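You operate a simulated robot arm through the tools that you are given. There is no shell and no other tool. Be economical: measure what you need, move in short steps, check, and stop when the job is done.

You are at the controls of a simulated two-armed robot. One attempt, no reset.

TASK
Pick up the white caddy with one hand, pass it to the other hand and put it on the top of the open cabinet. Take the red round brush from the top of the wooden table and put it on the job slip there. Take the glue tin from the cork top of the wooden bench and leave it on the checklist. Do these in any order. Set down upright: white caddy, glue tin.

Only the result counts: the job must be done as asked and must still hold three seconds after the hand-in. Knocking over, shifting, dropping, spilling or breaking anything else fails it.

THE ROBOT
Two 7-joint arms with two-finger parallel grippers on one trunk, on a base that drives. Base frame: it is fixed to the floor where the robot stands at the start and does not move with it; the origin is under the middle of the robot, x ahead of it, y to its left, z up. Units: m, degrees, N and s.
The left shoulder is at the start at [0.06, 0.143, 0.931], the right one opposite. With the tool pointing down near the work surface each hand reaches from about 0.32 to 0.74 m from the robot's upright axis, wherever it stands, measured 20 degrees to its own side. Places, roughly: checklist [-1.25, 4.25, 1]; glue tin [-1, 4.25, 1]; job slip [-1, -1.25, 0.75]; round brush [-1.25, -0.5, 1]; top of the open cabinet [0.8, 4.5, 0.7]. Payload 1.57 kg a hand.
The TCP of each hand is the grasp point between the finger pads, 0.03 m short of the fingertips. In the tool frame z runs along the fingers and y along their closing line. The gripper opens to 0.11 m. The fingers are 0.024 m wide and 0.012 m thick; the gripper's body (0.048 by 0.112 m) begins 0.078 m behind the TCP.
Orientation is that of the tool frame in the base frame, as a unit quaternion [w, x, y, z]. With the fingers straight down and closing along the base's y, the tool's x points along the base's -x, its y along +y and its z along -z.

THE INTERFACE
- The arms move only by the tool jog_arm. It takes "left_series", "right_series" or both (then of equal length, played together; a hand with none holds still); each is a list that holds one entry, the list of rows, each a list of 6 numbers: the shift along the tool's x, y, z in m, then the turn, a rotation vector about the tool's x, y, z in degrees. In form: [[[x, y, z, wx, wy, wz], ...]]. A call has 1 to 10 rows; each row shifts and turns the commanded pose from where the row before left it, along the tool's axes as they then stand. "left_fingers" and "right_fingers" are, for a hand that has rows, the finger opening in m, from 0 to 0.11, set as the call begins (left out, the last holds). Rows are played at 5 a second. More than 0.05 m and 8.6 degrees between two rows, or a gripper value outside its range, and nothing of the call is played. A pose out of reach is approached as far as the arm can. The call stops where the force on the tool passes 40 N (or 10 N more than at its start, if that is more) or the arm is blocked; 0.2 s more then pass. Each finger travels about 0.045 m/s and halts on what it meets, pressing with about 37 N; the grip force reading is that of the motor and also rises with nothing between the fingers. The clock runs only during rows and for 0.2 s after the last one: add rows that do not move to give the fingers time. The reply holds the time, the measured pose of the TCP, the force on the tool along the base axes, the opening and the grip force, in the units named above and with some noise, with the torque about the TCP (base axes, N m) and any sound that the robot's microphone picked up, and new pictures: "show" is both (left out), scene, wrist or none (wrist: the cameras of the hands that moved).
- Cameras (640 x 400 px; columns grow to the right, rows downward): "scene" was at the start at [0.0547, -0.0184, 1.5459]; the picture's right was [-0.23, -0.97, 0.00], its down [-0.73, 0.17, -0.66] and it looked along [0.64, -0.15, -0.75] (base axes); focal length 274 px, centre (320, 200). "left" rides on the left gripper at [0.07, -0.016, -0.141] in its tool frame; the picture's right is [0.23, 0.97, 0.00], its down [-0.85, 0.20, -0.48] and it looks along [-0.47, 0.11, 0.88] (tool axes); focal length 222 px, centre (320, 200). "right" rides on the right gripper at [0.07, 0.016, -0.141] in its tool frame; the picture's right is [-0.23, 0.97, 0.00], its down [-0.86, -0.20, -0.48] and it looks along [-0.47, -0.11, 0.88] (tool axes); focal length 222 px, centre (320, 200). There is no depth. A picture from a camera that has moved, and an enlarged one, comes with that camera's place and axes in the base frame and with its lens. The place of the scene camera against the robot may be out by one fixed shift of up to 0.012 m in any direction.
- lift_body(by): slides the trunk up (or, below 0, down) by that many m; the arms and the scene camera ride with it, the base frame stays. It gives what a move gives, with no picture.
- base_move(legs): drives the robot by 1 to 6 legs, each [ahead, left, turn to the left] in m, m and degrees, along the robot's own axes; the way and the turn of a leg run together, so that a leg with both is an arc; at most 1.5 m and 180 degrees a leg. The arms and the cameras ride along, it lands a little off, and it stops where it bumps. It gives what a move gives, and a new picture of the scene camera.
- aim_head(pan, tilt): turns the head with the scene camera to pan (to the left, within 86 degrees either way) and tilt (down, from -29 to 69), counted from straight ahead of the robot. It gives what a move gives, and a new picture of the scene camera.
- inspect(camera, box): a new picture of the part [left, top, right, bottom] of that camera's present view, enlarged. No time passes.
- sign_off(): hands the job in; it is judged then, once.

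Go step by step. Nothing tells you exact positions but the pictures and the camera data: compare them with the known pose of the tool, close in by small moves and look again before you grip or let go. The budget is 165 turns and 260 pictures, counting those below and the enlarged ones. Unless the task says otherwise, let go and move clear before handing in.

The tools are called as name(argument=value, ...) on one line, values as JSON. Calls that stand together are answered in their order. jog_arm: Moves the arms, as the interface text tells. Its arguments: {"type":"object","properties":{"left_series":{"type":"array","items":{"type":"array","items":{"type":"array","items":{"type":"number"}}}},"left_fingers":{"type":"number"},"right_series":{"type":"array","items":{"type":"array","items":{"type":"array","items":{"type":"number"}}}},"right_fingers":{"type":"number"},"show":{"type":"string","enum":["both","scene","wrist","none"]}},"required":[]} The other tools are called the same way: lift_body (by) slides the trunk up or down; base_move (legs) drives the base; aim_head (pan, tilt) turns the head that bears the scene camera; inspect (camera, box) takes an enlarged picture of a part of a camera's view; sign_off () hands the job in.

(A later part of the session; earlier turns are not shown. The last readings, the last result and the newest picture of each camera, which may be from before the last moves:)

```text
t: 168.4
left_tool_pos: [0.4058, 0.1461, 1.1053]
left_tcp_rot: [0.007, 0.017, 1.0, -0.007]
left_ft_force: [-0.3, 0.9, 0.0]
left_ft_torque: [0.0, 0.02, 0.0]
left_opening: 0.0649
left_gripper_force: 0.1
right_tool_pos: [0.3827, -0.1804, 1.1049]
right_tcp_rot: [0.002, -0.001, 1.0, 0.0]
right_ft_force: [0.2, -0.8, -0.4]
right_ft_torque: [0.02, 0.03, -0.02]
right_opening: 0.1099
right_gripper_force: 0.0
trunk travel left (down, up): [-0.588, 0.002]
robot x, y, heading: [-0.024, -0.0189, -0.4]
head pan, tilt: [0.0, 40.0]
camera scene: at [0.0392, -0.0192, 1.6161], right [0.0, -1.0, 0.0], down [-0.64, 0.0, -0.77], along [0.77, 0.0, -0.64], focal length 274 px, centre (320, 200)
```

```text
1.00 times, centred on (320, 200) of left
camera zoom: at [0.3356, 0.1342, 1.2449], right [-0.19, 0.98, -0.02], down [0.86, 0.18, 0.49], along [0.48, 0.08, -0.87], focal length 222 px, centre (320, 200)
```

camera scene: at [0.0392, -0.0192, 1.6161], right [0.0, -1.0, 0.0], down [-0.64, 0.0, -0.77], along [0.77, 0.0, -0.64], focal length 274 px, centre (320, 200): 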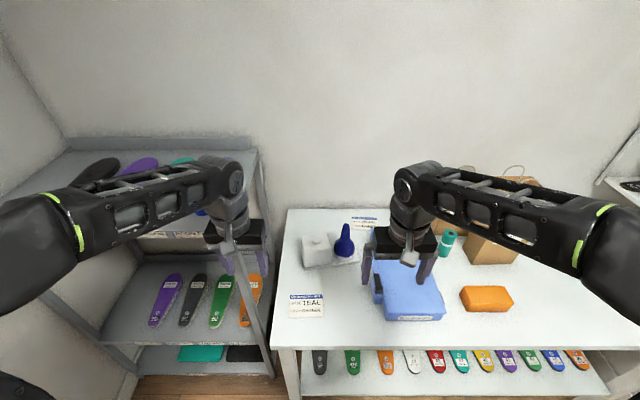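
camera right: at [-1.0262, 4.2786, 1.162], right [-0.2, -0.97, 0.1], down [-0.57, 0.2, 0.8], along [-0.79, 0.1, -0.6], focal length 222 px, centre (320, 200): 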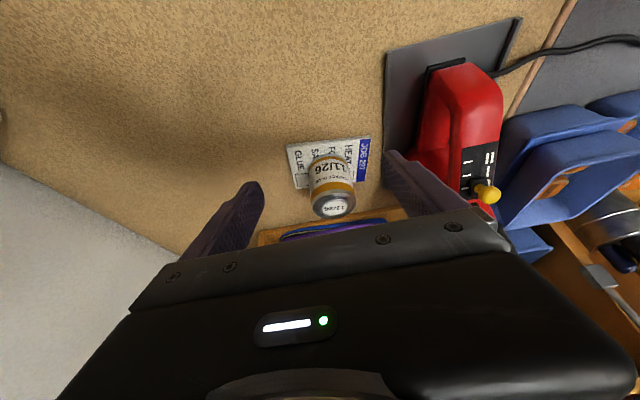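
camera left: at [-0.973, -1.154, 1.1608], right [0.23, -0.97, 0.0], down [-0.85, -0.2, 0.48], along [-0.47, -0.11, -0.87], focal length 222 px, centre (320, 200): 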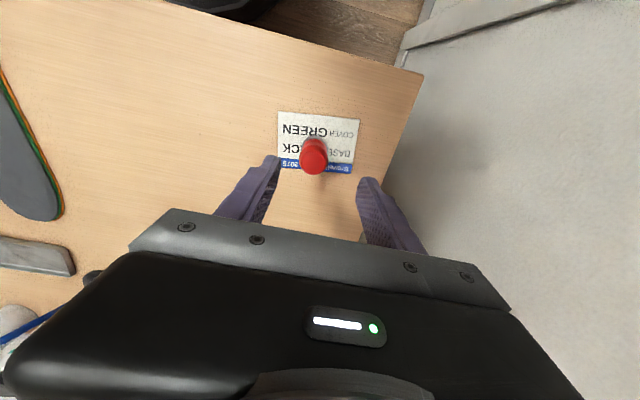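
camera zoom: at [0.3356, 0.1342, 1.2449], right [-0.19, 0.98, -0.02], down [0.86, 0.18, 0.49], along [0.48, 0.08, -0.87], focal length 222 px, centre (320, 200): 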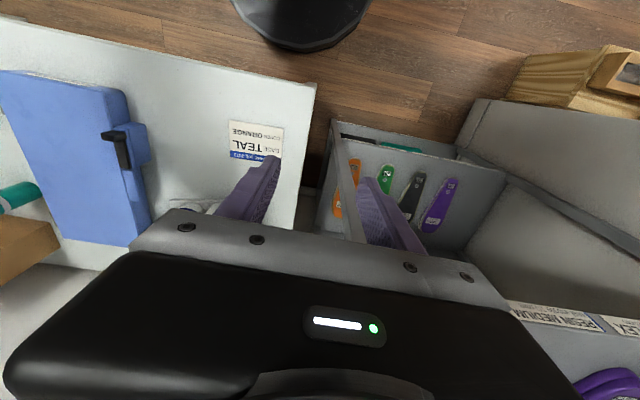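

The caddy is a white tray carrying a white box (left) and a blue bottle in a cup (right). Plan: the right hand lifts it by the bottle (which also tests that it is rigid), then the left hand takes the box. I'll drive slightly closer and rotate the right wrist to close along the tray's depth.

base_move(legs=[[0.07, 0.0, 0.4]])

jog_arm(right_series=[[[0, 0, 0, 0, 0, -8.5], [0, 0, 0, 0, 0, -8.5], [0, 0, 0, 0, 0, -8.5], [0, 0, 0, 0, 0, -8.5], [0, 0, 0, 0, 0, -8.5], [0, 0, 0, 0, 0, -8.5], [0, 0, 0, 0, 0, -8.5], [0, 0, 0, 0, 0, -8.5], [0, 0, 0, 0, 0, -8.5], [0, 0, 0, 0, 0, -8.5]]])

```text
t: 169.4
left_tool_pos: [0.477, 0.1508, 1.1036]
left_tcp_rot: [0.006, 0.014, 1.0, -0.006]
left_ft_force: [0.1, 0.4, -0.5]
left_ft_torque: [0.02, 0.02, 0.04]
left_opening: 0.0648
left_gripper_force: 0.0
right_tool_pos: [0.4548, -0.1756, 1.1049]
right_tcp_rot: [0.0, -0.005, 1.0, 0.0]
right_ft_force: [0.6, 1.2, 0.1]
right_ft_torque: [-0.02, 0.03, 0.01]
right_opening: 0.1102
right_gripper_force: 0.0
trunk travel left (down, up): [-0.588, 0.002]
robot x, y, heading: [0.0444, -0.0169, 0.4]
head pan, tilt: [0.0, 40.0]
camera scene: at [0.1116, -0.0184, 1.616], right [0.01, -1.0, 0.0], down [-0.64, -0.01, -0.77], along [0.77, 0.01, -0.64], focal length 274 px, centre (320, 200)
```

scene: 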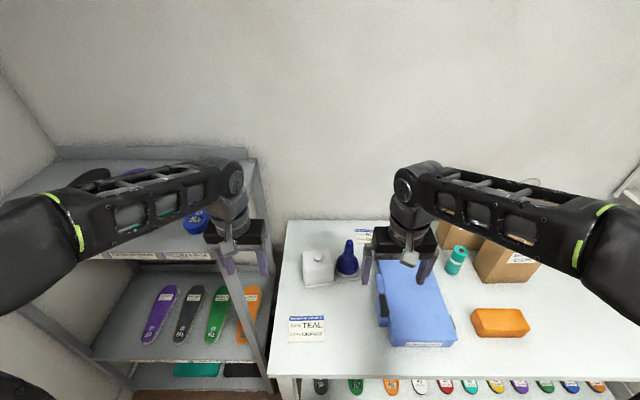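

```text
t: 171.6
left_tool_pos: [0.4758, 0.1503, 1.105]
left_tcp_rot: [0.007, 0.013, 1.0, -0.006]
left_ft_force: [0.0, -0.2, 0.0]
left_ft_torque: [-0.03, -0.04, 0.01]
left_opening: 0.0651
left_gripper_force: 0.1
right_tool_pos: [0.454, -0.1757, 1.1059]
right_tcp_rot: [0.0, -0.68, 0.733, -0.002]
right_ft_force: [0.6, 0.6, -0.4]
right_ft_torque: [0.03, 0.01, 0.01]
right_opening: 0.1101
right_gripper_force: 0.1
trunk travel left (down, up): [-0.588, 0.002]
robot x, y, heading: [0.0473, -0.0174, 0.8]
head pan, tilt: [0.0, 40.0]
camera scene: at [0.1095, -0.0185, 1.6161], right [0.01, -1.0, 0.0], down [-0.64, -0.01, -0.77], along [0.77, 0.01, -0.64], focal length 274 px, centre (320, 200)
camera right: at [0.4313, -0.2445, 1.2459], right [-0.95, 0.3, 0.0], down [0.26, 0.84, 0.48], along [0.14, 0.46, -0.88], focal length 222 px, centre (320, 200)
```

scene: 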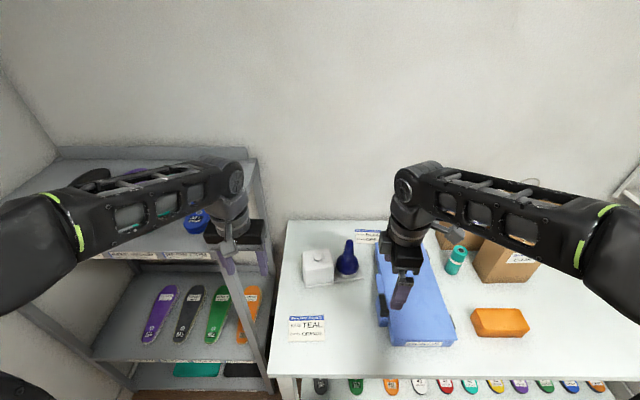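
right: 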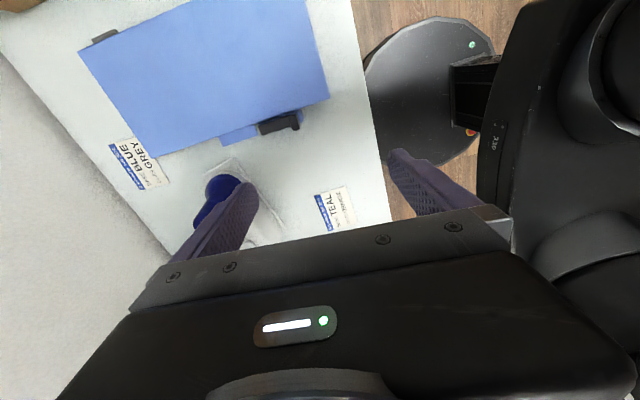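

jog_arm(right_series=[[[0, 0, 0, 0, 0, -8], [0, 0, 0, 0, 0, -8], [0, 0, 0, 0, 0, 0]]], show="none")

inspect(camera="right", box=[160, 120, 400, 260])

inspect(camera="scene", box=[270, 220, 390, 360])

```text
t: 172.4
left_tool_pos: [0.4759, 0.1511, 1.1048]
left_tcp_rot: [0.007, 0.013, 1.0, -0.006]
left_ft_force: [0.7, 0.8, 0.3]
left_ft_torque: [0.0, 0.01, 0.03]
left_opening: 0.0649
left_gripper_force: 0.1
right_tool_pos: [0.4542, -0.1754, 1.1066]
right_tcp_rot: [-0.001, 0.775, -0.631, 0.0]
right_ft_force: [0.2, 0.4, -0.7]
right_ft_torque: [0.01, -0.02, 0.02]
right_opening: 0.1102
right_gripper_force: 0.1
trunk travel left (down, up): [-0.588, 0.002]
robot x, y, heading: [0.0445, -0.0193, 0.5]
head pan, tilt: [0.0, 40.0]
```

```text
2.67 times, centred on (280, 190) of right
camera zoom: at [0.4508, -0.2472, 1.246], right [-1.0, 0.03, 0.0], down [0.02, 0.88, 0.48], along [0.01, 0.48, -0.88], focal length 592 px, centre (427, 227)
```

zoom: 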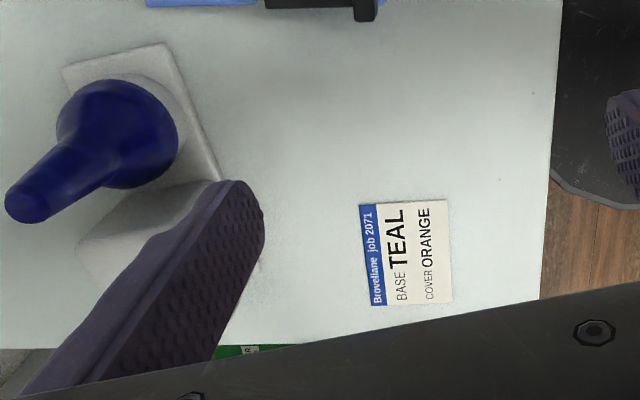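

```text
2.86 times, centred on (330, 290) of scene
camera zoom: at [0.1095, -0.0185, 1.6161], right [0.01, -1.0, 0.0], down [-0.64, -0.01, -0.77], along [0.77, 0.01, -0.64], focal length 782 px, centre (291, -57)
```

zoom: 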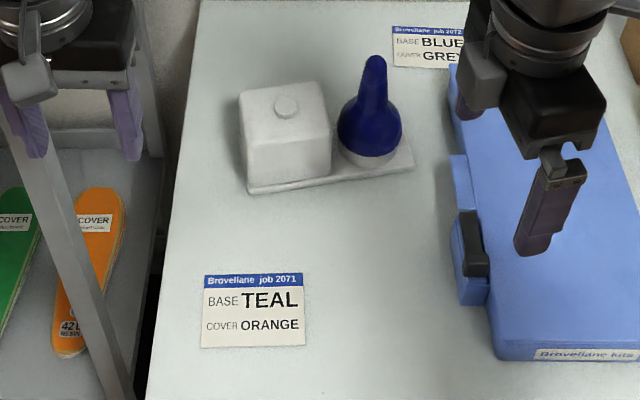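

inspect(camera="scene", box=[295, 230, 375, 295])

```text
6.15 times, centred on (335, 262) of scene
camera zoom: at [0.1095, -0.0185, 1.6161], right [0.01, -1.0, 0.0], down [-0.64, -0.01, -0.77], along [0.77, 0.01, -0.64], focal length 1684 px, centre (228, -185)
```

zoom: 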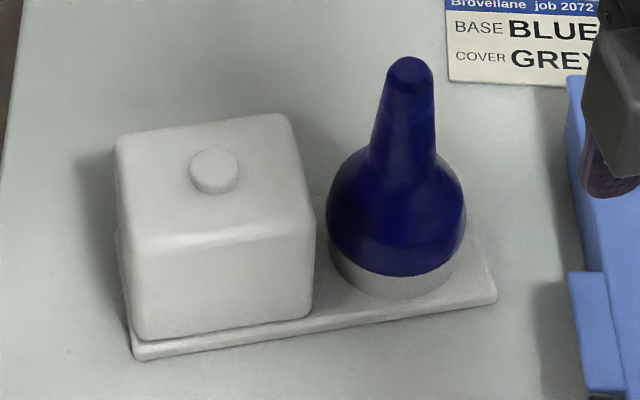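

The box is about 0.099 × 0.072 × 0.083 m, top at z≈0.895, centre ≈[0.654, -0.006], tray turned by ~11°. New plan: both hands grip the white box from above side by side, leaning outward. First bring the right hand toward it.

jog_arm(right_series=[[[0, 0, 0.04, 0, 0, 0], [0, 0, 0.04, 0, 0, 0], [0, 0, 0.035, 0, 0, 0], [-0.0355, -0.0073, 0, 0, 0, 0], [-0.0355, -0.0073, 0, 0, 0, 0], [-0.0355, -0.0073, 0, 0, 0, 0], [-0.0355, -0.0073, 0, 0, 0, 0], [0.008, -0.04, 0, 0, 0, 0], [0, 0, 0, 0, -8, 0], [0, 0, 0, 0, -2, 0]]], right_fingers=0.11)

```text
t: 174.6
left_tool_pos: [0.4761, 0.1511, 1.1048]
left_tcp_rot: [0.007, 0.013, 1.0, -0.006]
left_ft_force: [0.0, -0.2, -0.2]
left_ft_torque: [-0.02, -0.01, -0.01]
left_opening: 0.0646
left_gripper_force: 0.0
right_tool_pos: [0.4956, -0.0308, 0.9908]
right_tcp_rot: [-0.057, 0.771, -0.63, -0.067]
right_ft_force: [-0.5, -0.9, 0.3]
right_ft_torque: [-0.01, 0.04, -0.01]
right_opening: 0.11
right_gripper_force: 0.0
trunk travel left (down, up): [-0.588, 0.002]
robot x, y, heading: [0.0453, -0.018, 0.4]
head pan, tilt: [0.0, 40.0]
camera scene: at [0.1102, -0.0181, 1.6161], right [0.01, -1.0, 0.0], down [-0.64, -0.01, -0.77], along [0.77, 0.01, -0.64], focal length 274 px, centre (320, 200)
camera right: at [0.4973, -0.1253, 1.1162], right [-1.0, 0.02, 0.04], down [0.04, 0.78, 0.62], along [-0.02, 0.62, -0.78], focal length 222 px, centre (320, 200)
```

scene: 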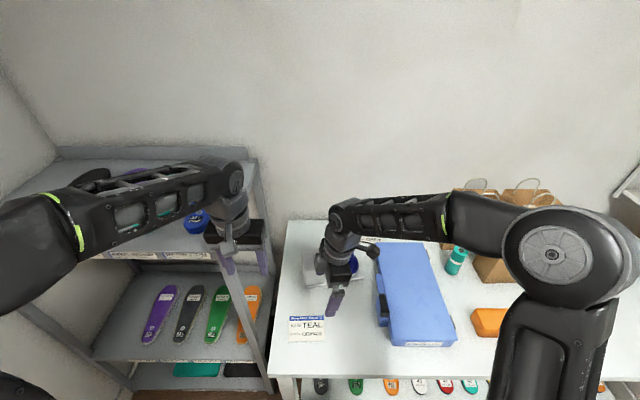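
right: 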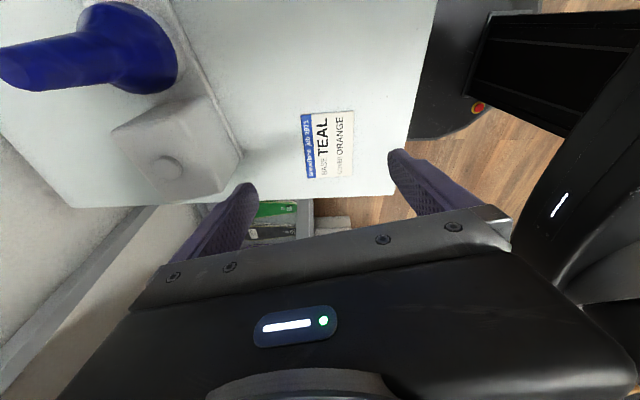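

The right camera housing would come too close to the bottle neck with this lean, so I'll lean the hand slightly the other way before advancing.

jog_arm(right_series=[[[0, 0, 0, 0, 6, 0], [0, 0, 0, 0, 6, 0], [0, 0, 0, 0, 6, 0], [0.008, -0.04, 0, 0, 0, 0], [0.008, -0.04, 0, 0, 0, 0], [0, 0, 0, 0, 0, 0]]])

```text
t: 176.0
left_tool_pos: [0.4755, 0.15, 1.1042]
left_tcp_rot: [0.006, 0.013, 1.0, -0.006]
left_ft_force: [0.2, -0.7, 0.0]
left_ft_torque: [0.0, -0.02, 0.0]
left_opening: 0.0649
left_gripper_force: 0.0
right_tool_pos: [0.5752, -0.0288, 0.9925]
right_tcp_rot: [0.044, 0.773, -0.63, 0.054]
right_ft_force: [-0.9, 0.5, -0.6]
right_ft_torque: [0.0, 0.05, -0.03]
right_opening: 0.1101
right_gripper_force: 0.2
trunk travel left (down, up): [-0.588, 0.002]
robot x, y, heading: [0.0428, -0.0207, 0.4]
head pan, tilt: [0.0, 40.0]
camera scene: at [0.1092, -0.0187, 1.6161], right [0.01, -1.0, 0.0], down [-0.64, -0.01, -0.77], along [0.77, 0.01, -0.64], focal length 274 px, centre (320, 200)
camera right: at [0.5679, -0.0815, 1.1416], right [-1.0, 0.02, -0.03], down [0.01, 0.93, 0.35], along [0.04, 0.35, -0.93], focal length 222 px, centre (320, 200)
```

scene: 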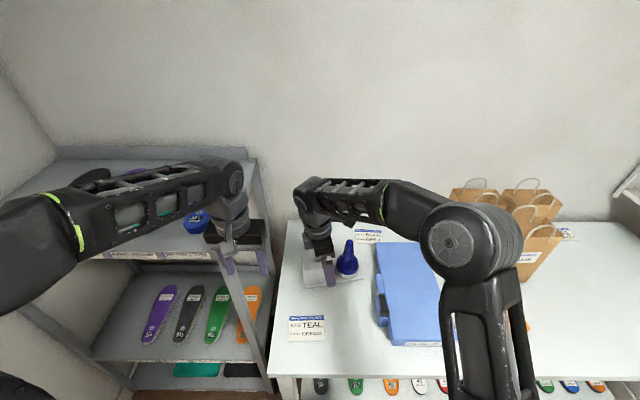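
right: 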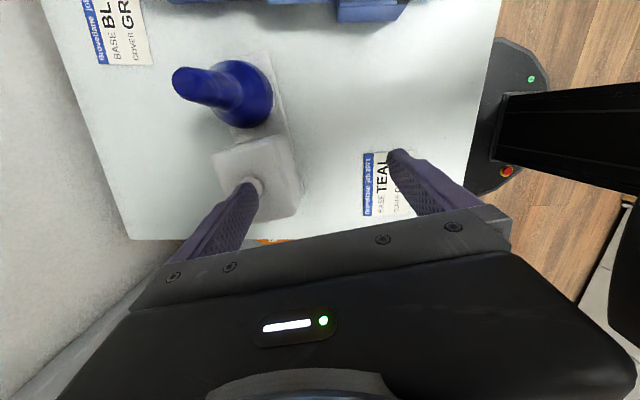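

jog_arm(right_series=[[[0.009, -0.027, 0, 0, 0, 0], [0.008, -0.027, 0, 0, 0, 0], [0.006, -0.026, 0, 0, 0, 0], [0, 0, 0, 0, 0, 0]]])

```text
t: 177.0
left_tool_pos: [0.4756, 0.1515, 1.1054]
left_tcp_rot: [0.006, 0.012, 1.0, -0.006]
left_ft_force: [-0.2, 0.6, 0.6]
left_ft_torque: [-0.01, -0.02, 0.01]
left_opening: 0.0651
left_gripper_force: 0.0
right_tool_pos: [0.6613, -0.0351, 0.9984]
right_tcp_rot: [0.043, 0.773, -0.631, 0.056]
right_ft_force: [0.1, -0.7, -0.1]
right_ft_torque: [0.02, -0.01, -0.01]
right_opening: 0.1102
right_gripper_force: 0.1
trunk travel left (down, up): [-0.588, 0.002]
robot x, y, heading: [0.0491, -0.0164, 0.5]
head pan, tilt: [0.0, 40.0]
camera scene: at [0.109, -0.0185, 1.6162], right [0.01, -1.0, 0.0], down [-0.64, -0.01, -0.77], along [0.77, 0.01, -0.64], focal length 274 px, centre (320, 200)
camera right: at [0.6534, -0.087, 1.1468], right [-1.0, 0.02, -0.03], down [0.01, 0.93, 0.36], along [0.04, 0.35, -0.93], focal length 222 px, centre (320, 200)
```

scene: 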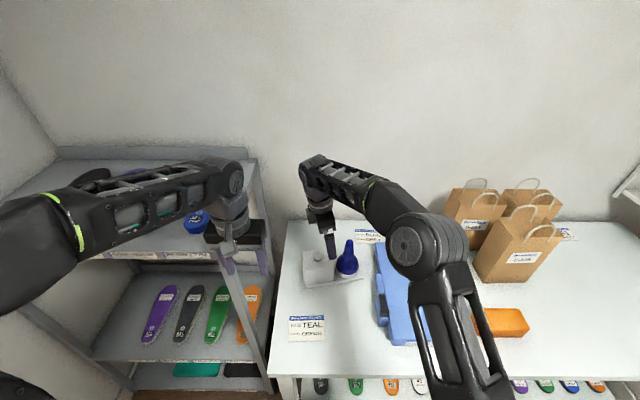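
right: 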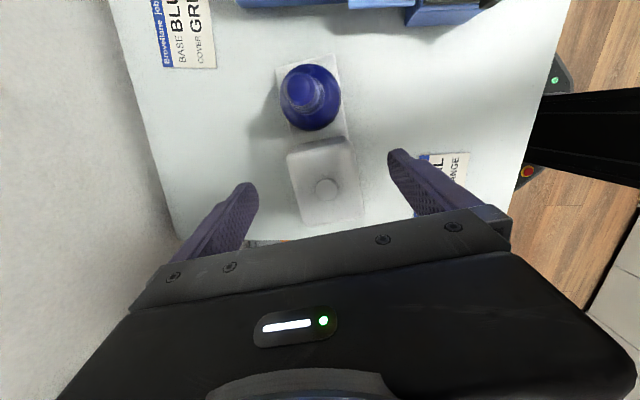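

The geometry is confirmed: box centre ≈[0.656, -0.009]. Descending vertically onto the box's right half.

jog_arm(right_series=[[[-0.0045, 0, 0.0317, 0, 0, 0], [-0.0045, 0, 0.0317, 0, 0, 0], [-0.004, 0, 0.028, 0, 0, 0], [0, 0, 0, 0, 0, 0]]])

inspect(camera="scene", box=[285, 170, 405, 290])

```text
t: 178.0
left_tool_pos: [0.476, 0.1505, 1.1052]
left_tcp_rot: [0.007, 0.013, 1.0, -0.006]
left_ft_force: [0.6, -0.1, 0.0]
left_ft_torque: [0.0, 0.03, 0.03]
left_opening: 0.0647
left_gripper_force: 0.0
right_tool_pos: [0.6614, -0.035, 0.9047]
right_tcp_rot: [0.044, 0.773, -0.631, 0.055]
right_ft_force: [0.2, 0.0, 0.3]
right_ft_torque: [-0.04, -0.01, 0.02]
right_opening: 0.11
right_gripper_force: 0.0
trunk travel left (down, up): [-0.588, 0.002]
robot x, y, heading: [0.0477, -0.0223, 0.3]
head pan, tilt: [0.0, 40.0]
camera scene: at [0.1093, -0.0184, 1.6161], right [0.01, -1.0, 0.0], down [-0.64, -0.01, -0.77], along [0.77, 0.01, -0.64], focal length 274 px, centre (320, 200)
camera right: at [0.6533, -0.0874, 1.0528], right [-1.0, 0.03, -0.03], down [0.01, 0.93, 0.36], along [0.04, 0.35, -0.93], focal length 222 px, centre (320, 200)
```

scene: 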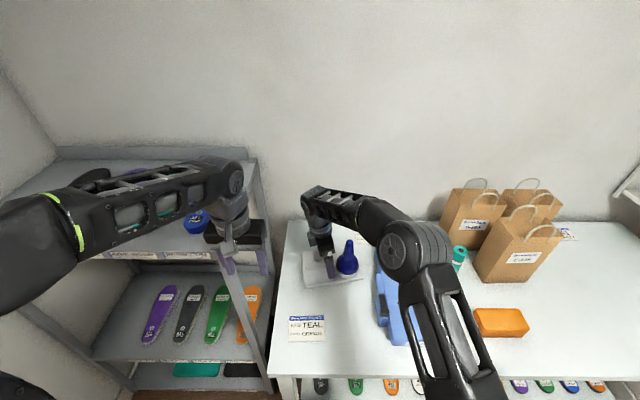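
right: 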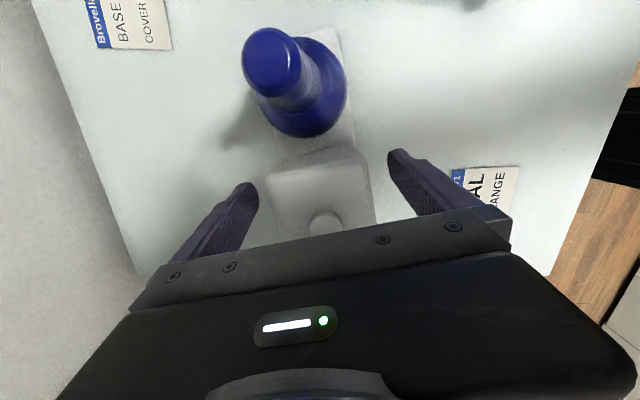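

```text
3.33 times, centred on (345, 230) of scene
camera zoom: at [0.1093, -0.0184, 1.6161], right [0.01, -1.0, 0.0], down [-0.64, -0.01, -0.77], along [0.77, 0.01, -0.64], focal length 912 px, centre (237, 100)
```

zoom: 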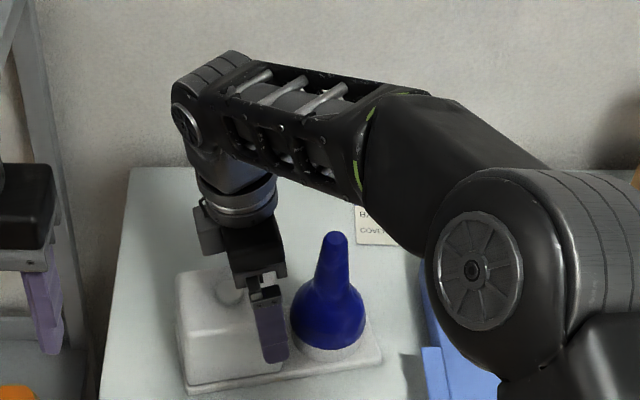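

jog_arm(right_series=[[[-0.0025, 0, 0.0175, 0, 0, 0], [-0.0025, 0, 0.0175, 0, 0, 0], [0, 0, 0, 0, 0, 0]]], show="wrist")

```text
t: 178.8
left_tool_pos: [0.4755, 0.1512, 1.105]
left_tcp_rot: [0.007, 0.014, 1.0, -0.006]
left_ft_force: [0.1, 0.8, 0.4]
left_ft_torque: [-0.03, -0.03, -0.01]
left_opening: 0.0651
left_gripper_force: 0.0
right_tool_pos: [0.6601, -0.0351, 0.8692]
right_tcp_rot: [0.043, 0.774, -0.63, 0.055]
right_ft_force: [0.4, -1.2, 0.3]
right_ft_torque: [0.02, 0.02, 0.0]
right_opening: 0.1099
right_gripper_force: 0.0
trunk travel left (down, up): [-0.588, 0.002]
robot x, y, heading: [0.0486, -0.0191, 0.3]
head pan, tilt: [0.0, 40.0]
camera right: at [0.6527, -0.0873, 1.0174], right [-1.0, 0.02, -0.03], down [0.01, 0.93, 0.36], along [0.04, 0.35, -0.93], focal length 222 px, centre (320, 200)
```

right: 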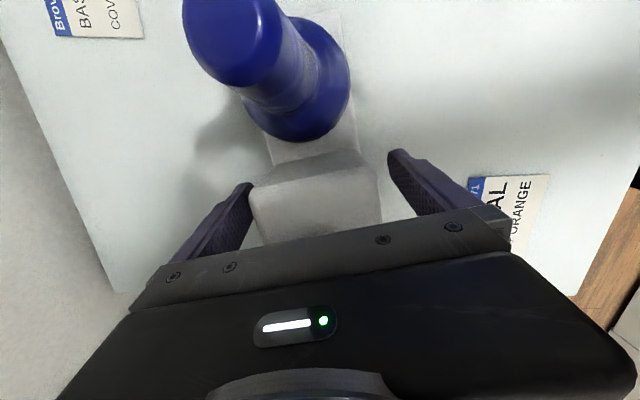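

Closing on the box.

jog_arm(right_series=[[[0, 0, 0, 0, 0, 0], [0, 0, 0, 0, 0, 0], [0, 0, 0, 0, 0, 0], [0, 0, 0, 0, 0, 0], [0, 0, 0, 0, 0, 0], [0, 0, 0, 0, 0, 0]]], right_fingers=0.055, show="wrist")

```text
t: 180.2
left_tool_pos: [0.4761, 0.1504, 1.1043]
left_tcp_rot: [0.007, 0.013, 1.0, -0.006]
left_ft_force: [0.8, 0.7, 0.5]
left_ft_torque: [0.03, 0.02, 0.0]
left_opening: 0.0651
left_gripper_force: 0.1
right_tool_pos: [0.6594, -0.035, 0.8693]
right_tcp_rot: [0.043, 0.773, -0.63, 0.054]
right_ft_force: [1.6, 0.8, 1.5]
right_ft_torque: [-0.03, 0.21, -0.12]
right_opening: 0.0799
right_gripper_force: 37.0
trunk travel left (down, up): [-0.588, 0.002]
robot x, y, heading: [0.0468, -0.0188, 0.6]
head pan, tilt: [0.0, 40.0]
camera right: at [0.6528, -0.0872, 1.0176], right [-1.0, 0.02, -0.03], down [0.01, 0.93, 0.36], along [0.04, 0.35, -0.93], focal length 222 px, centre (320, 200)
```

right: 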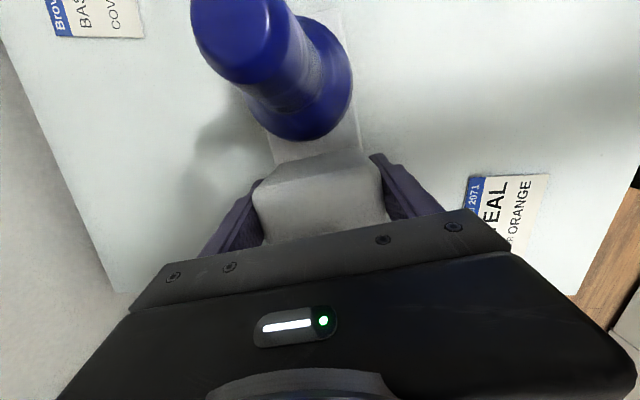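

jog_arm(right_series=[[[0.0014, 0, -0.01, 0, 0, 0], [0.0014, 0, -0.01, 0, 0, 0], [0, 0, 0, 0, 0, 0]]])

inspect(camera="scene", box=[285, 190, 405, 300])

```text
t: 181.0
left_tool_pos: [0.4761, 0.1506, 1.104]
left_tcp_rot: [0.007, 0.013, 1.0, -0.006]
left_ft_force: [0.2, -0.1, -0.5]
left_ft_torque: [0.02, -0.02, 0.03]
left_opening: 0.0648
left_gripper_force: 0.1
right_tool_pos: [0.6607, -0.0345, 0.889]
right_tcp_rot: [0.044, 0.773, -0.631, 0.054]
right_ft_force: [-0.2, 0.0, -6.1]
right_ft_torque: [-0.08, -0.02, -0.02]
right_opening: 0.0799
right_gripper_force: 37.2
trunk travel left (down, up): [-0.588, 0.002]
robot x, y, heading: [0.0518, -0.0165, 0.5]
head pan, tilt: [0.0, 40.0]
camera scene: at [0.1103, -0.0184, 1.6161], right [0.01, -1.0, 0.0], down [-0.64, -0.01, -0.77], along [0.77, 0.01, -0.64], focal length 274 px, centre (320, 200)
camera right: at [0.6528, -0.0864, 1.0384], right [-1.0, 0.02, -0.03], down [0.01, 0.93, 0.36], along [0.04, 0.35, -0.93], focal length 222 px, centre (320, 200)
```

scene: 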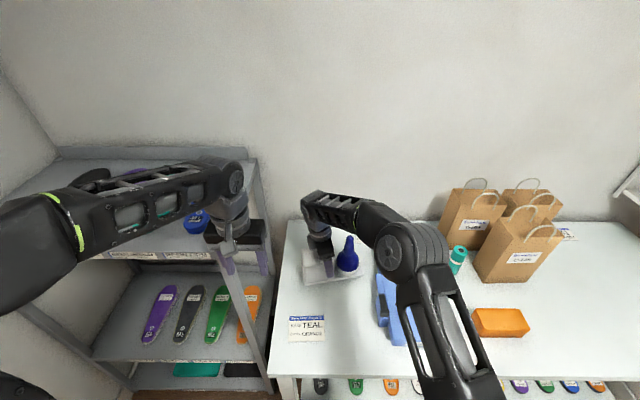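
right: 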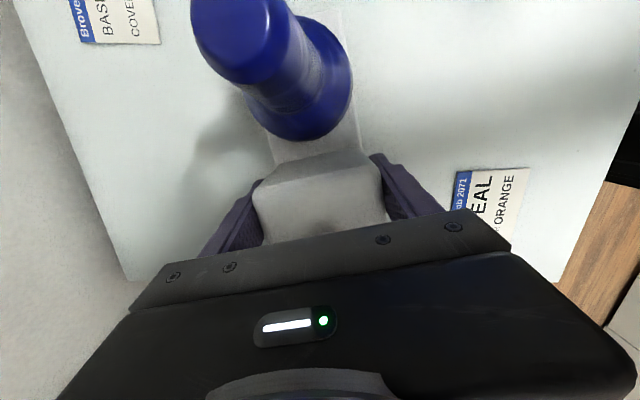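

```text
3.64 times, centred on (345, 245) of scene
camera zoom: at [0.1103, -0.0184, 1.6161], right [0.01, -1.0, 0.0], down [-0.64, -0.01, -0.77], along [0.77, 0.01, -0.64], focal length 995 px, centre (229, 36)
```

zoom: 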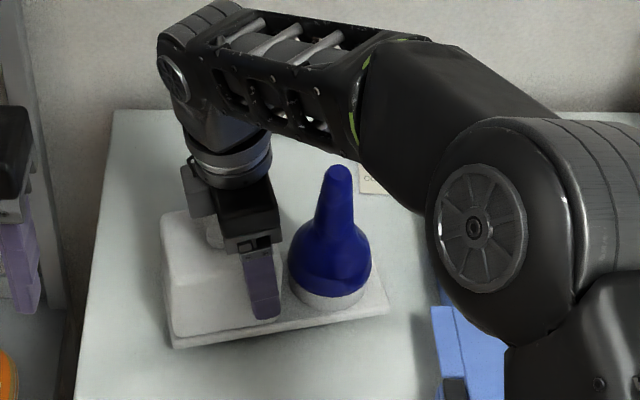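

The caddy lifts level, about 0.6 kg. I'll raise it and bring it closer for the handover, easing the left hand outward.

jog_arm(right_series=[[[0.0046, 0, -0.033, 0, 0, 0], [0.0046, 0, -0.033, 0, 0, 0], [0.0046, 0, -0.033, 0, 0, 0], [-0.007, 0.034, 0, 0, 0, 0], [-0.007, 0.034, 0, 0, 0, 0], [-0.007, 0.034, 0, 0, 0, 0], [-0.007, 0.034, 0, 0, 0, 0], [0, 0, 0, 0, 0, 0]]], left_series=[[[0, 0.008, 0, 0, 0, 0], [0, 0.008, 0, 0, 0, 0], [0, 0.008, 0, 0, 0, 0], [0, 0.008, 0, 0, 0, 0], [0, 0.008, 0, 0, 0, 0], [0, 0, 0, 0, 0, 0], [0, 0, 0, 0, 0, 0], [0, 0, 0, 0, 0, 0]]])

```text
t: 182.8
left_tool_pos: [0.4765, 0.1903, 1.1039]
left_tcp_rot: [0.007, 0.013, 1.0, -0.006]
left_ft_force: [-0.4, 0.4, 0.2]
left_ft_torque: [-0.01, 0.04, 0.0]
left_opening: 0.0649
left_gripper_force: 0.0
right_tool_pos: [0.5197, -0.0362, 0.9857]
right_tcp_rot: [0.044, 0.773, -0.63, 0.054]
right_ft_force: [-0.1, -0.6, -6.5]
right_ft_torque: [-0.06, 0.02, 0.01]
right_opening: 0.0798
right_gripper_force: 36.3
trunk travel left (down, up): [-0.588, 0.002]
robot x, y, heading: [0.0462, -0.0188, 0.4]
head pan, tilt: [0.0, 40.0]
camera scene: at [0.1108, -0.0183, 1.616], right [0.01, -1.0, 0.0], down [-0.64, -0.01, -0.77], along [0.77, 0.01, -0.64], focal length 274 px, centre (320, 200)
camera right: at [0.5136, -0.0879, 1.135], right [-1.0, 0.03, -0.03], down [0.01, 0.93, 0.36], along [0.04, 0.35, -0.93], focal length 222 px, centre (320, 200)
camera left: at [0.4068, 0.1774, 1.2447], right [-0.2, 0.98, -0.02], down [0.85, 0.18, 0.49], along [0.48, 0.08, -0.87], focal length 222 px, centre (320, 200)
```

scene: 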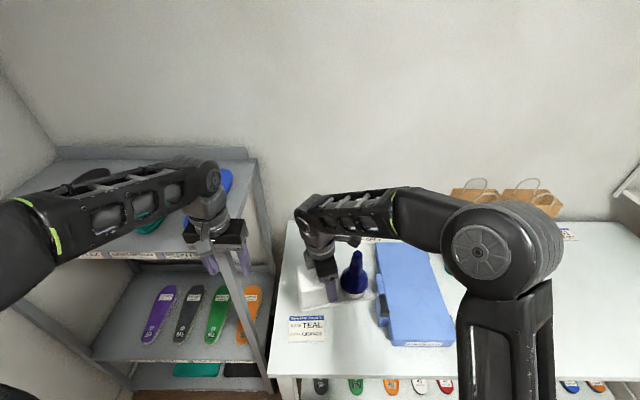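
right: 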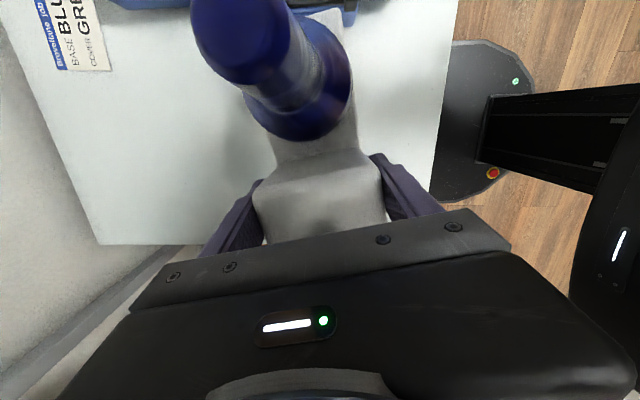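
left: 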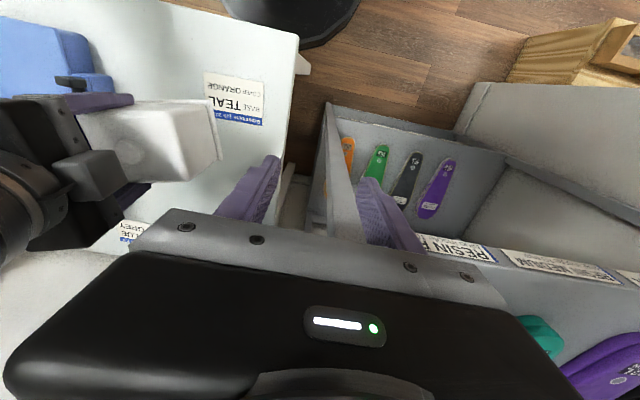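

Next I rotate the left hand: about 77° of yaw, with the fingers opened wide.

jog_arm(left_series=[[[0, 0, 0, 0, 0, 8.5], [0, 0, 0, 0, 0, 8.5], [0, 0, 0, 0, 0, 8.5], [0, 0, 0, 0, 0, 8.5], [0, 0, 0, 0, 0, 8.5], [0, 0, 0, 0, 0, 8.5], [0, 0, 0, 0, 0, 8.5], [0, 0, 0, 0, 0, 8.5], [0, 0, 0, 0, 0, 8.5], [0, 0, 0, 0, 0, 0]]], left_fingers=0.11)

```text
t: 184.0
left_tool_pos: [0.4682, 0.2004, 1.1038]
left_tcp_rot: [-0.003, 0.331, 0.943, -0.002]
left_ft_force: [-19.5, 11.7, 11.7]
left_ft_torque: [0.6, -0.52, 1.44]
left_opening: 0.1069
left_gripper_force: 0.0
right_tool_pos: [0.5191, -0.0346, 0.9867]
right_tcp_rot: [0.043, 0.775, -0.629, 0.054]
right_ft_force: [0.1, -1.3, -6.4]
right_ft_torque: [-0.05, 0.02, 0.0]
right_opening: 0.0797
right_gripper_force: 37.7
trunk travel left (down, up): [-0.588, 0.002]
robot x, y, heading: [0.0431, -0.0173, 0.7]
head pan, tilt: [0.0, 40.0]
stopped in row 5 (left hand): the force on the tool passed its limit (the readings are from after the stop); the commanded pose is now the measured one
camera scene: at [0.1068, -0.0183, 1.6165], right [0.01, -1.0, 0.0], down [-0.64, -0.01, -0.77], along [0.77, 0.01, -0.64], focal length 274 px, centre (320, 200)
camera left: at [0.4063, 0.2315, 1.2449], right [0.43, 0.9, 0.0], down [0.8, -0.38, 0.47], along [0.43, -0.21, -0.88], focal length 222 px, centre (320, 200)
```

scene: 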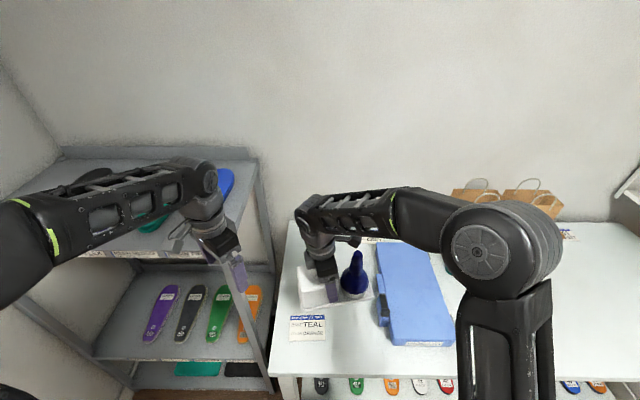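
left: 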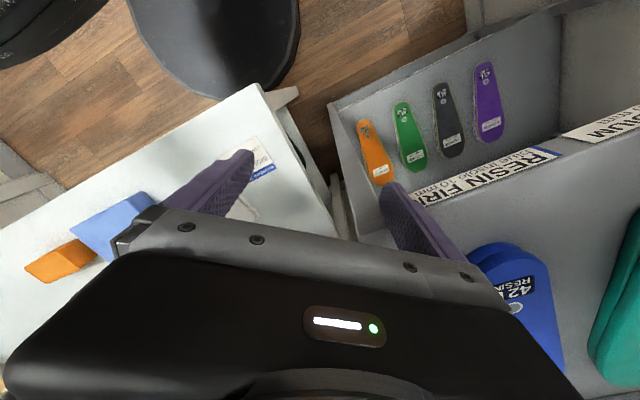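

The left finger brushed the shelf edge. I'll back it off gently and reverse the base to do the handover in free space.

jog_arm(left_series=[[[0.012, -0.016, -0.005, 0, 0, 0], [0.02, -0.02, -0.005, 0, 0, 0], [0, 0, 0, 0, 0, 0]]], show="none")

```text
t: 184.8
left_tool_pos: [0.4247, 0.1884, 1.11]
left_tcp_rot: [0.0, 0.337, 0.942, -0.003]
left_ft_force: [0.2, -0.5, 0.0]
left_ft_torque: [-0.02, 0.0, 0.03]
left_opening: 0.1098
left_gripper_force: 0.1
right_tool_pos: [0.5205, -0.0351, 0.9881]
right_tcp_rot: [0.044, 0.774, -0.63, 0.055]
right_ft_force: [0.3, -0.1, -7.3]
right_ft_torque: [-0.06, -0.02, 0.01]
right_opening: 0.0799
right_gripper_force: 36.9
trunk travel left (down, up): [-0.588, 0.002]
robot x, y, heading: [0.0456, -0.0175, 0.5]
head pan, tilt: [0.0, 40.0]
```

base_move(legs=[[-0.42, 0, 0]])

inspect(camera="scene", box=[60, 60, 320, 260])

```text
t: 187.4
left_tool_pos: [0.0038, 0.1843, 1.1107]
left_tcp_rot: [0.0, 0.336, 0.942, -0.004]
left_ft_force: [-0.1, -0.1, 1.2]
left_ft_torque: [-0.04, -0.03, 0.01]
left_opening: 0.1101
left_gripper_force: 0.2
right_tool_pos: [0.0987, -0.0395, 0.9875]
right_tcp_rot: [0.044, 0.774, -0.63, 0.054]
right_ft_force: [-0.7, 0.3, -5.7]
right_ft_torque: [-0.02, -0.02, 0.0]
right_opening: 0.0796
right_gripper_force: 37.0
trunk travel left (down, up): [-0.588, 0.002]
robot x, y, heading: [-0.3764, -0.0218, 0.5]
head pan, tilt: [0.0, 40.0]
camera scene: at [-0.3117, -0.0225, 1.6161], right [0.01, -1.0, 0.0], down [-0.64, -0.01, -0.77], along [0.77, 0.01, -0.64], focal length 274 px, centre (320, 200)
```

scene: 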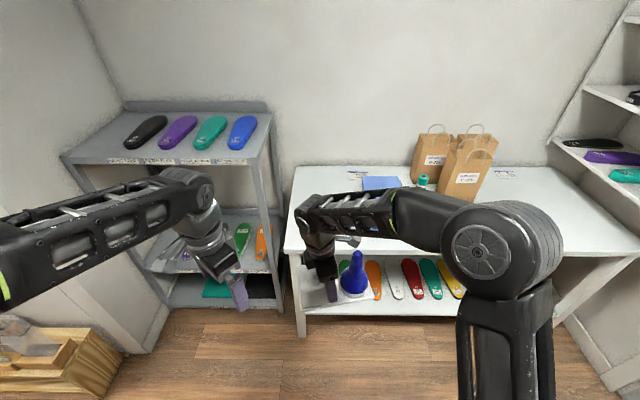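

```text
2.00 times, centred on (190, 160) of scene
camera zoom: at [-0.3117, -0.0225, 1.6161], right [0.01, -1.0, 0.0], down [-0.64, -0.01, -0.77], along [0.77, 0.01, -0.64], focal length 547 px, centre (580, 280)
```

zoom: 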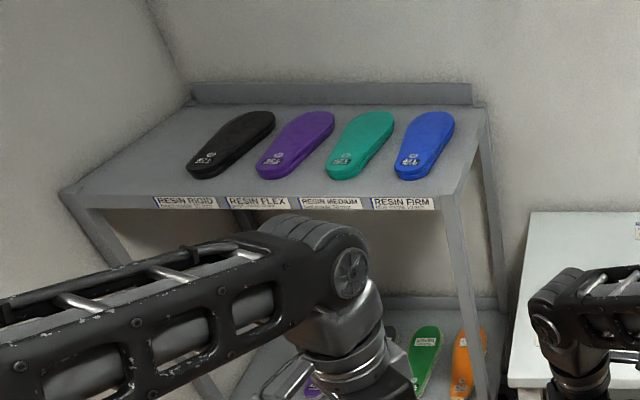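

The shelf and insoles are unmoved. Finishing the left wrist yaw and applying the 40° lean.

jog_arm(left_series=[[[0, 0, 0, 0, 0, 7.8], [0, 0, 0, 0, 0, 7.8], [0, 0, 0, 0, 0, 7.8], [0, 0, 0, 0, 0, 7.8], [0, 0, 0, 0, 0, 7.8], [0, 0, 0, 0, -8, 0], [0, 0, 0, 0, -8, 0], [0, 0, 0, 0, -8, 0], [0, 0, 0, 0, -8, 0], [0, 0, 0, 0, -8, 0]]])

```text
t: 189.6
left_tool_pos: [0.0042, 0.1846, 1.1113]
left_tcp_rot: [0.267, 0.592, 0.728, -0.219]
left_ft_force: [-0.5, -0.6, 0.0]
left_ft_torque: [-0.03, -0.01, 0.01]
left_opening: 0.1097
left_gripper_force: 0.1
right_tool_pos: [0.1002, -0.0392, 0.9869]
right_tcp_rot: [0.045, 0.774, -0.629, 0.055]
right_ft_force: [-0.1, 0.2, -5.9]
right_ft_torque: [-0.04, -0.04, 0.03]
right_opening: 0.0798
right_gripper_force: 37.1
trunk travel left (down, up): [-0.588, 0.002]
robot x, y, heading: [-0.3748, -0.0244, 0.4]
head pan, tilt: [0.0, 40.0]
camera scene: at [-0.3105, -0.022, 1.6161], right [0.01, -1.0, 0.0], down [-0.64, -0.01, -0.77], along [0.77, 0.01, -0.64], focal length 274 px, centre (320, 200)
camera left: at [-0.0394, 0.3226, 1.1736], right [0.92, 0.37, -0.15], down [0.27, -0.29, 0.92], along [0.29, -0.88, -0.37], focal length 222 px, centre (320, 200)
```

scene: 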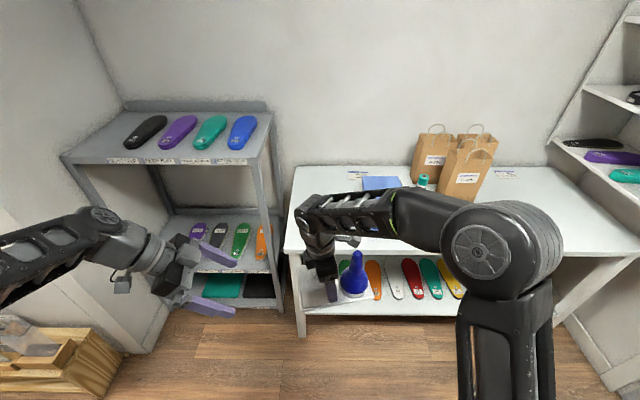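
left: 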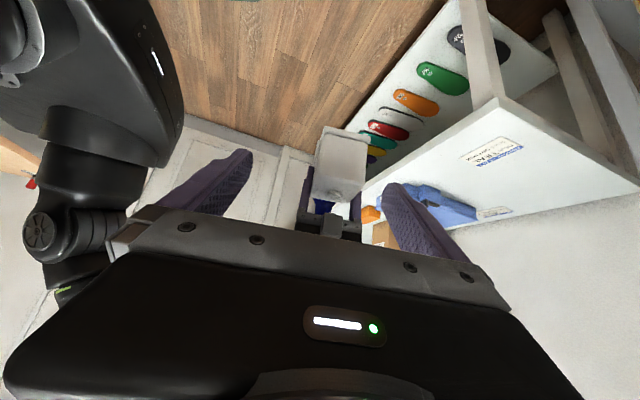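

jog_arm(left_series=[[[-0.0185, 0.0163, 0.03, 0, 0, 0], [-0.0185, 0.0163, 0.03, 0, 0, 0], [-0.0185, 0.0163, 0.03, 0, 0, 0], [0, 0, 0, 0, 0, 0]]])

inspect(camera="scene", box=[220, 170, 420, 330])

```text
t: 190.6
left_tool_pos: [0.0715, 0.091, 1.0777]
left_tcp_rot: [0.266, 0.592, 0.728, -0.219]
left_ft_force: [-0.5, 0.4, -0.6]
left_ft_torque: [0.02, -0.01, 0.04]
left_opening: 0.1096
left_gripper_force: 0.1
right_tool_pos: [0.0994, -0.0387, 0.9863]
right_tcp_rot: [0.044, 0.773, -0.63, 0.055]
right_ft_force: [-0.4, 0.5, -5.7]
right_ft_torque: [-0.06, -0.04, -0.01]
right_opening: 0.0799
right_gripper_force: 37.0
trunk travel left (down, up): [-0.588, 0.002]
robot x, y, heading: [-0.3771, -0.0247, 0.4]
head pan, tilt: [0.0, 40.0]
camera scene: at [-0.3114, -0.022, 1.6161], right [0.01, -1.0, 0.0], down [-0.64, -0.01, -0.77], along [0.77, 0.01, -0.64], focal length 274 px, centre (320, 200)
camera left: at [0.0283, 0.2305, 1.1397], right [0.92, 0.37, -0.15], down [0.27, -0.29, 0.92], along [0.29, -0.88, -0.37], focal length 222 px, centre (320, 200)
```

scene: 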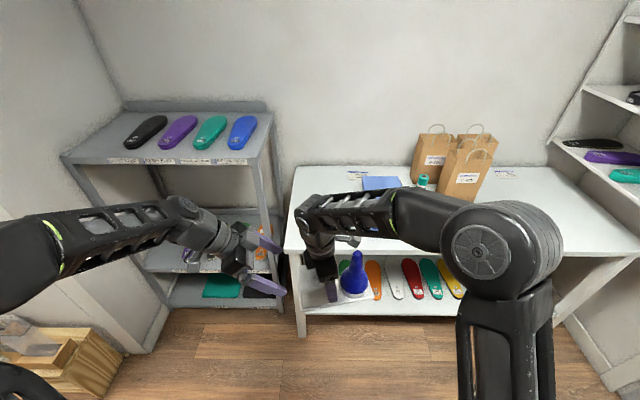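
left: 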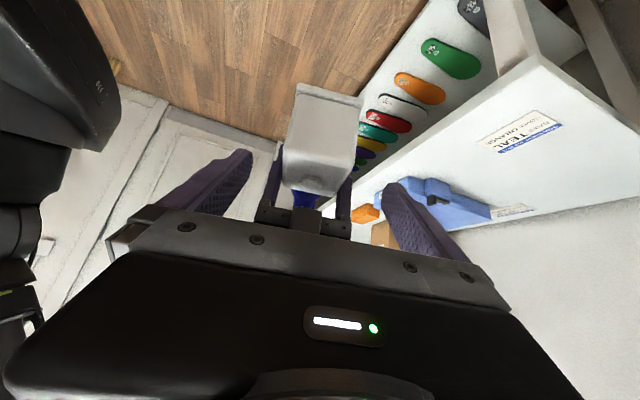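

```text
2.50 times, centred on (320, 250) of scene
camera zoom: at [-0.3114, -0.022, 1.6161], right [0.01, -1.0, 0.0], down [-0.64, -0.01, -0.77], along [0.77, 0.01, -0.64], focal length 684 px, centre (320, 75)
```

zoom: 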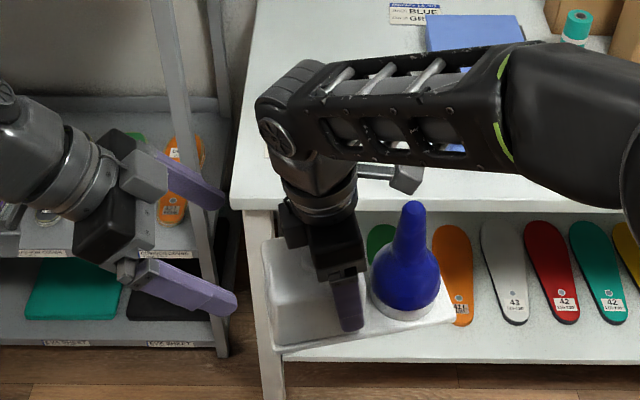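

The palm brackets would nearly touch at 40°, so I'll lean the left hand to 50° and approach along its own axis.

jog_arm(left_series=[[[0, 0, 0, 0, -5, 0], [0, 0, 0, 0, -5, 0], [0.0137, 0.0015, 0, 0, 0, 0], [0.0137, 0, 0, 0, 0, 0], [0, 0, 0.025, 0, 0, 0], [0, 0, 0.025, 0, 0, 0], [0, 0, 0, 0, 0, 0]]])

inspect(camera="scene", box=[220, 170, 420, 330])

```text
t: 192.2
left_tool_pos: [0.0747, 0.0749, 1.0264]
left_tcp_rot: [0.329, 0.571, 0.703, -0.269]
left_ft_force: [0.2, -0.1, 0.0]
left_ft_torque: [0.01, -0.01, 0.02]
left_opening: 0.1101
left_gripper_force: 0.1
right_tool_pos: [0.1, -0.0393, 0.9868]
right_tcp_rot: [0.044, 0.774, -0.63, 0.054]
right_ft_force: [-0.3, 0.4, -6.0]
right_ft_torque: [-0.05, 0.0, 0.0]
right_opening: 0.0799
right_gripper_force: 37.3
trunk travel left (down, up): [-0.588, 0.002]
robot x, y, heading: [-0.3789, -0.0263, 0.2]
head pan, tilt: [0.0, 40.0]
camera scene: at [-0.3108, -0.0224, 1.6161], right [0.01, -1.0, 0.0], down [-0.64, -0.01, -0.77], along [0.77, 0.01, -0.64], focal length 274 px, centre (320, 200)
camera left: at [0.0303, 0.2213, 1.0626], right [0.92, 0.34, -0.18], down [0.23, -0.13, 0.96], along [0.3, -0.93, -0.2], focal length 222 px, centre (320, 200)
```

scene: 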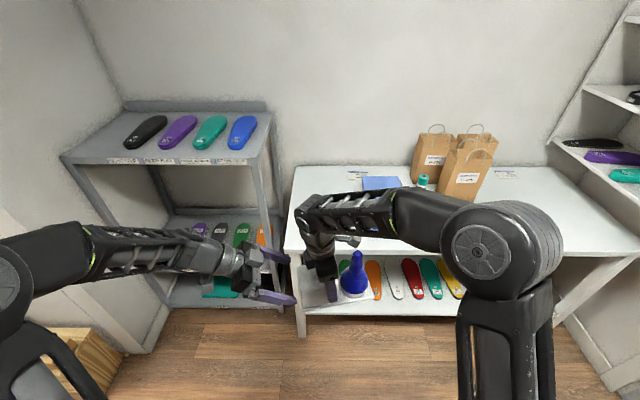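
left: 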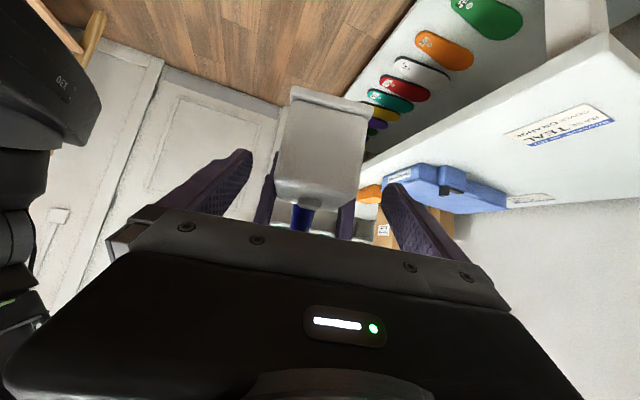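

```text
2.50 times, centred on (320, 250) of scene
camera zoom: at [-0.3108, -0.0224, 1.6161], right [0.01, -1.0, 0.0], down [-0.64, -0.01, -0.77], along [0.77, 0.01, -0.64], focal length 684 px, centre (320, 75)
```

zoom: 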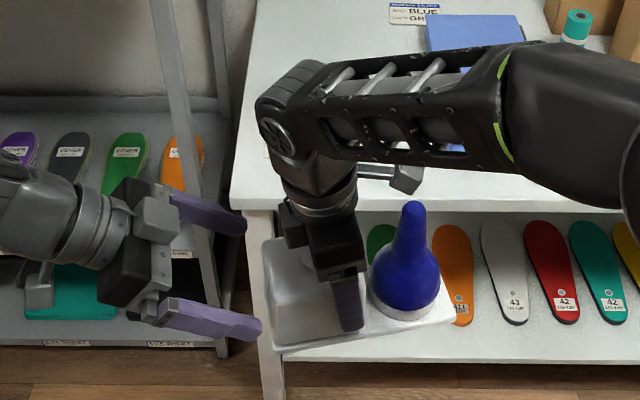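

jog_arm(left_series=[[[0, 0.001, 0.025, 0, 0, 0], [-0.001, 0.0005, 0.025, 0, 0, 0], [0, 0, 0.0, 0, 0, 0]]], show="wrist")

inspect(camera="scene", box=[240, 180, 390, 310])

```text
t: 193.0
left_tool_pos: [0.0859, 0.037, 0.9936]
left_tcp_rot: [0.329, 0.57, 0.703, -0.269]
left_ft_force: [0.3, 0.9, 0.4]
left_ft_torque: [-0.03, 0.0, 0.0]
left_opening: 0.1102
left_gripper_force: 0.1
right_tool_pos: [0.0996, -0.039, 0.9859]
right_tcp_rot: [0.044, 0.773, -0.63, 0.054]
right_ft_force: [0.7, -0.7, -6.5]
right_ft_torque: [-0.03, 0.0, 0.01]
right_opening: 0.0795
right_gripper_force: 37.2
trunk travel left (down, up): [-0.588, 0.002]
robot x, y, heading: [-0.3756, -0.0212, 0.6]
head pan, tilt: [0.0, 40.0]
camera left: at [0.04, 0.1837, 1.0296], right [0.92, 0.34, -0.18], down [0.23, -0.13, 0.96], along [0.3, -0.93, -0.2], focal length 222 px, centre (320, 200)
```

left: 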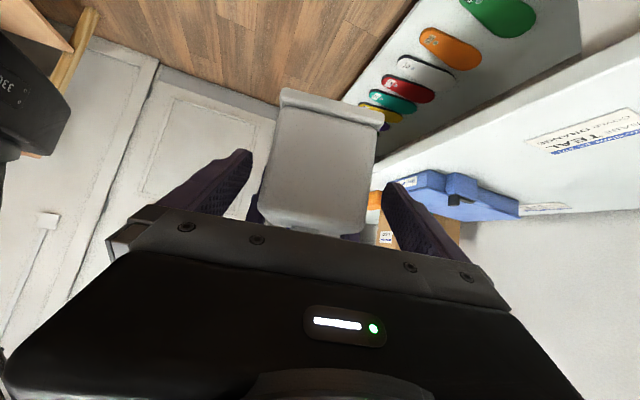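

```text
3.08 times, centred on (315, 245) of scene
camera zoom: at [-0.3109, -0.0223, 1.6161], right [0.01, -1.0, 0.0], down [-0.64, -0.01, -0.77], along [0.77, 0.01, -0.64], focal length 842 px, centre (335, 62)
```

zoom: 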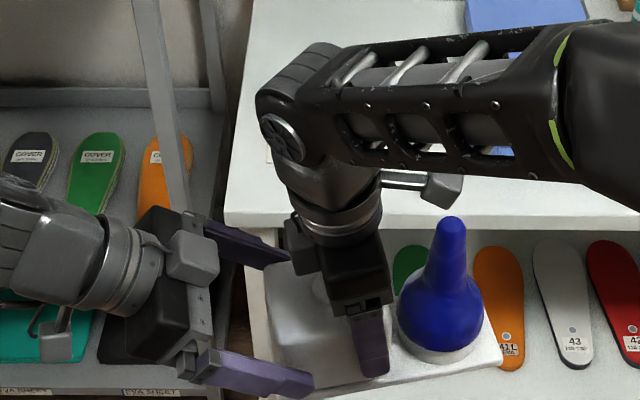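

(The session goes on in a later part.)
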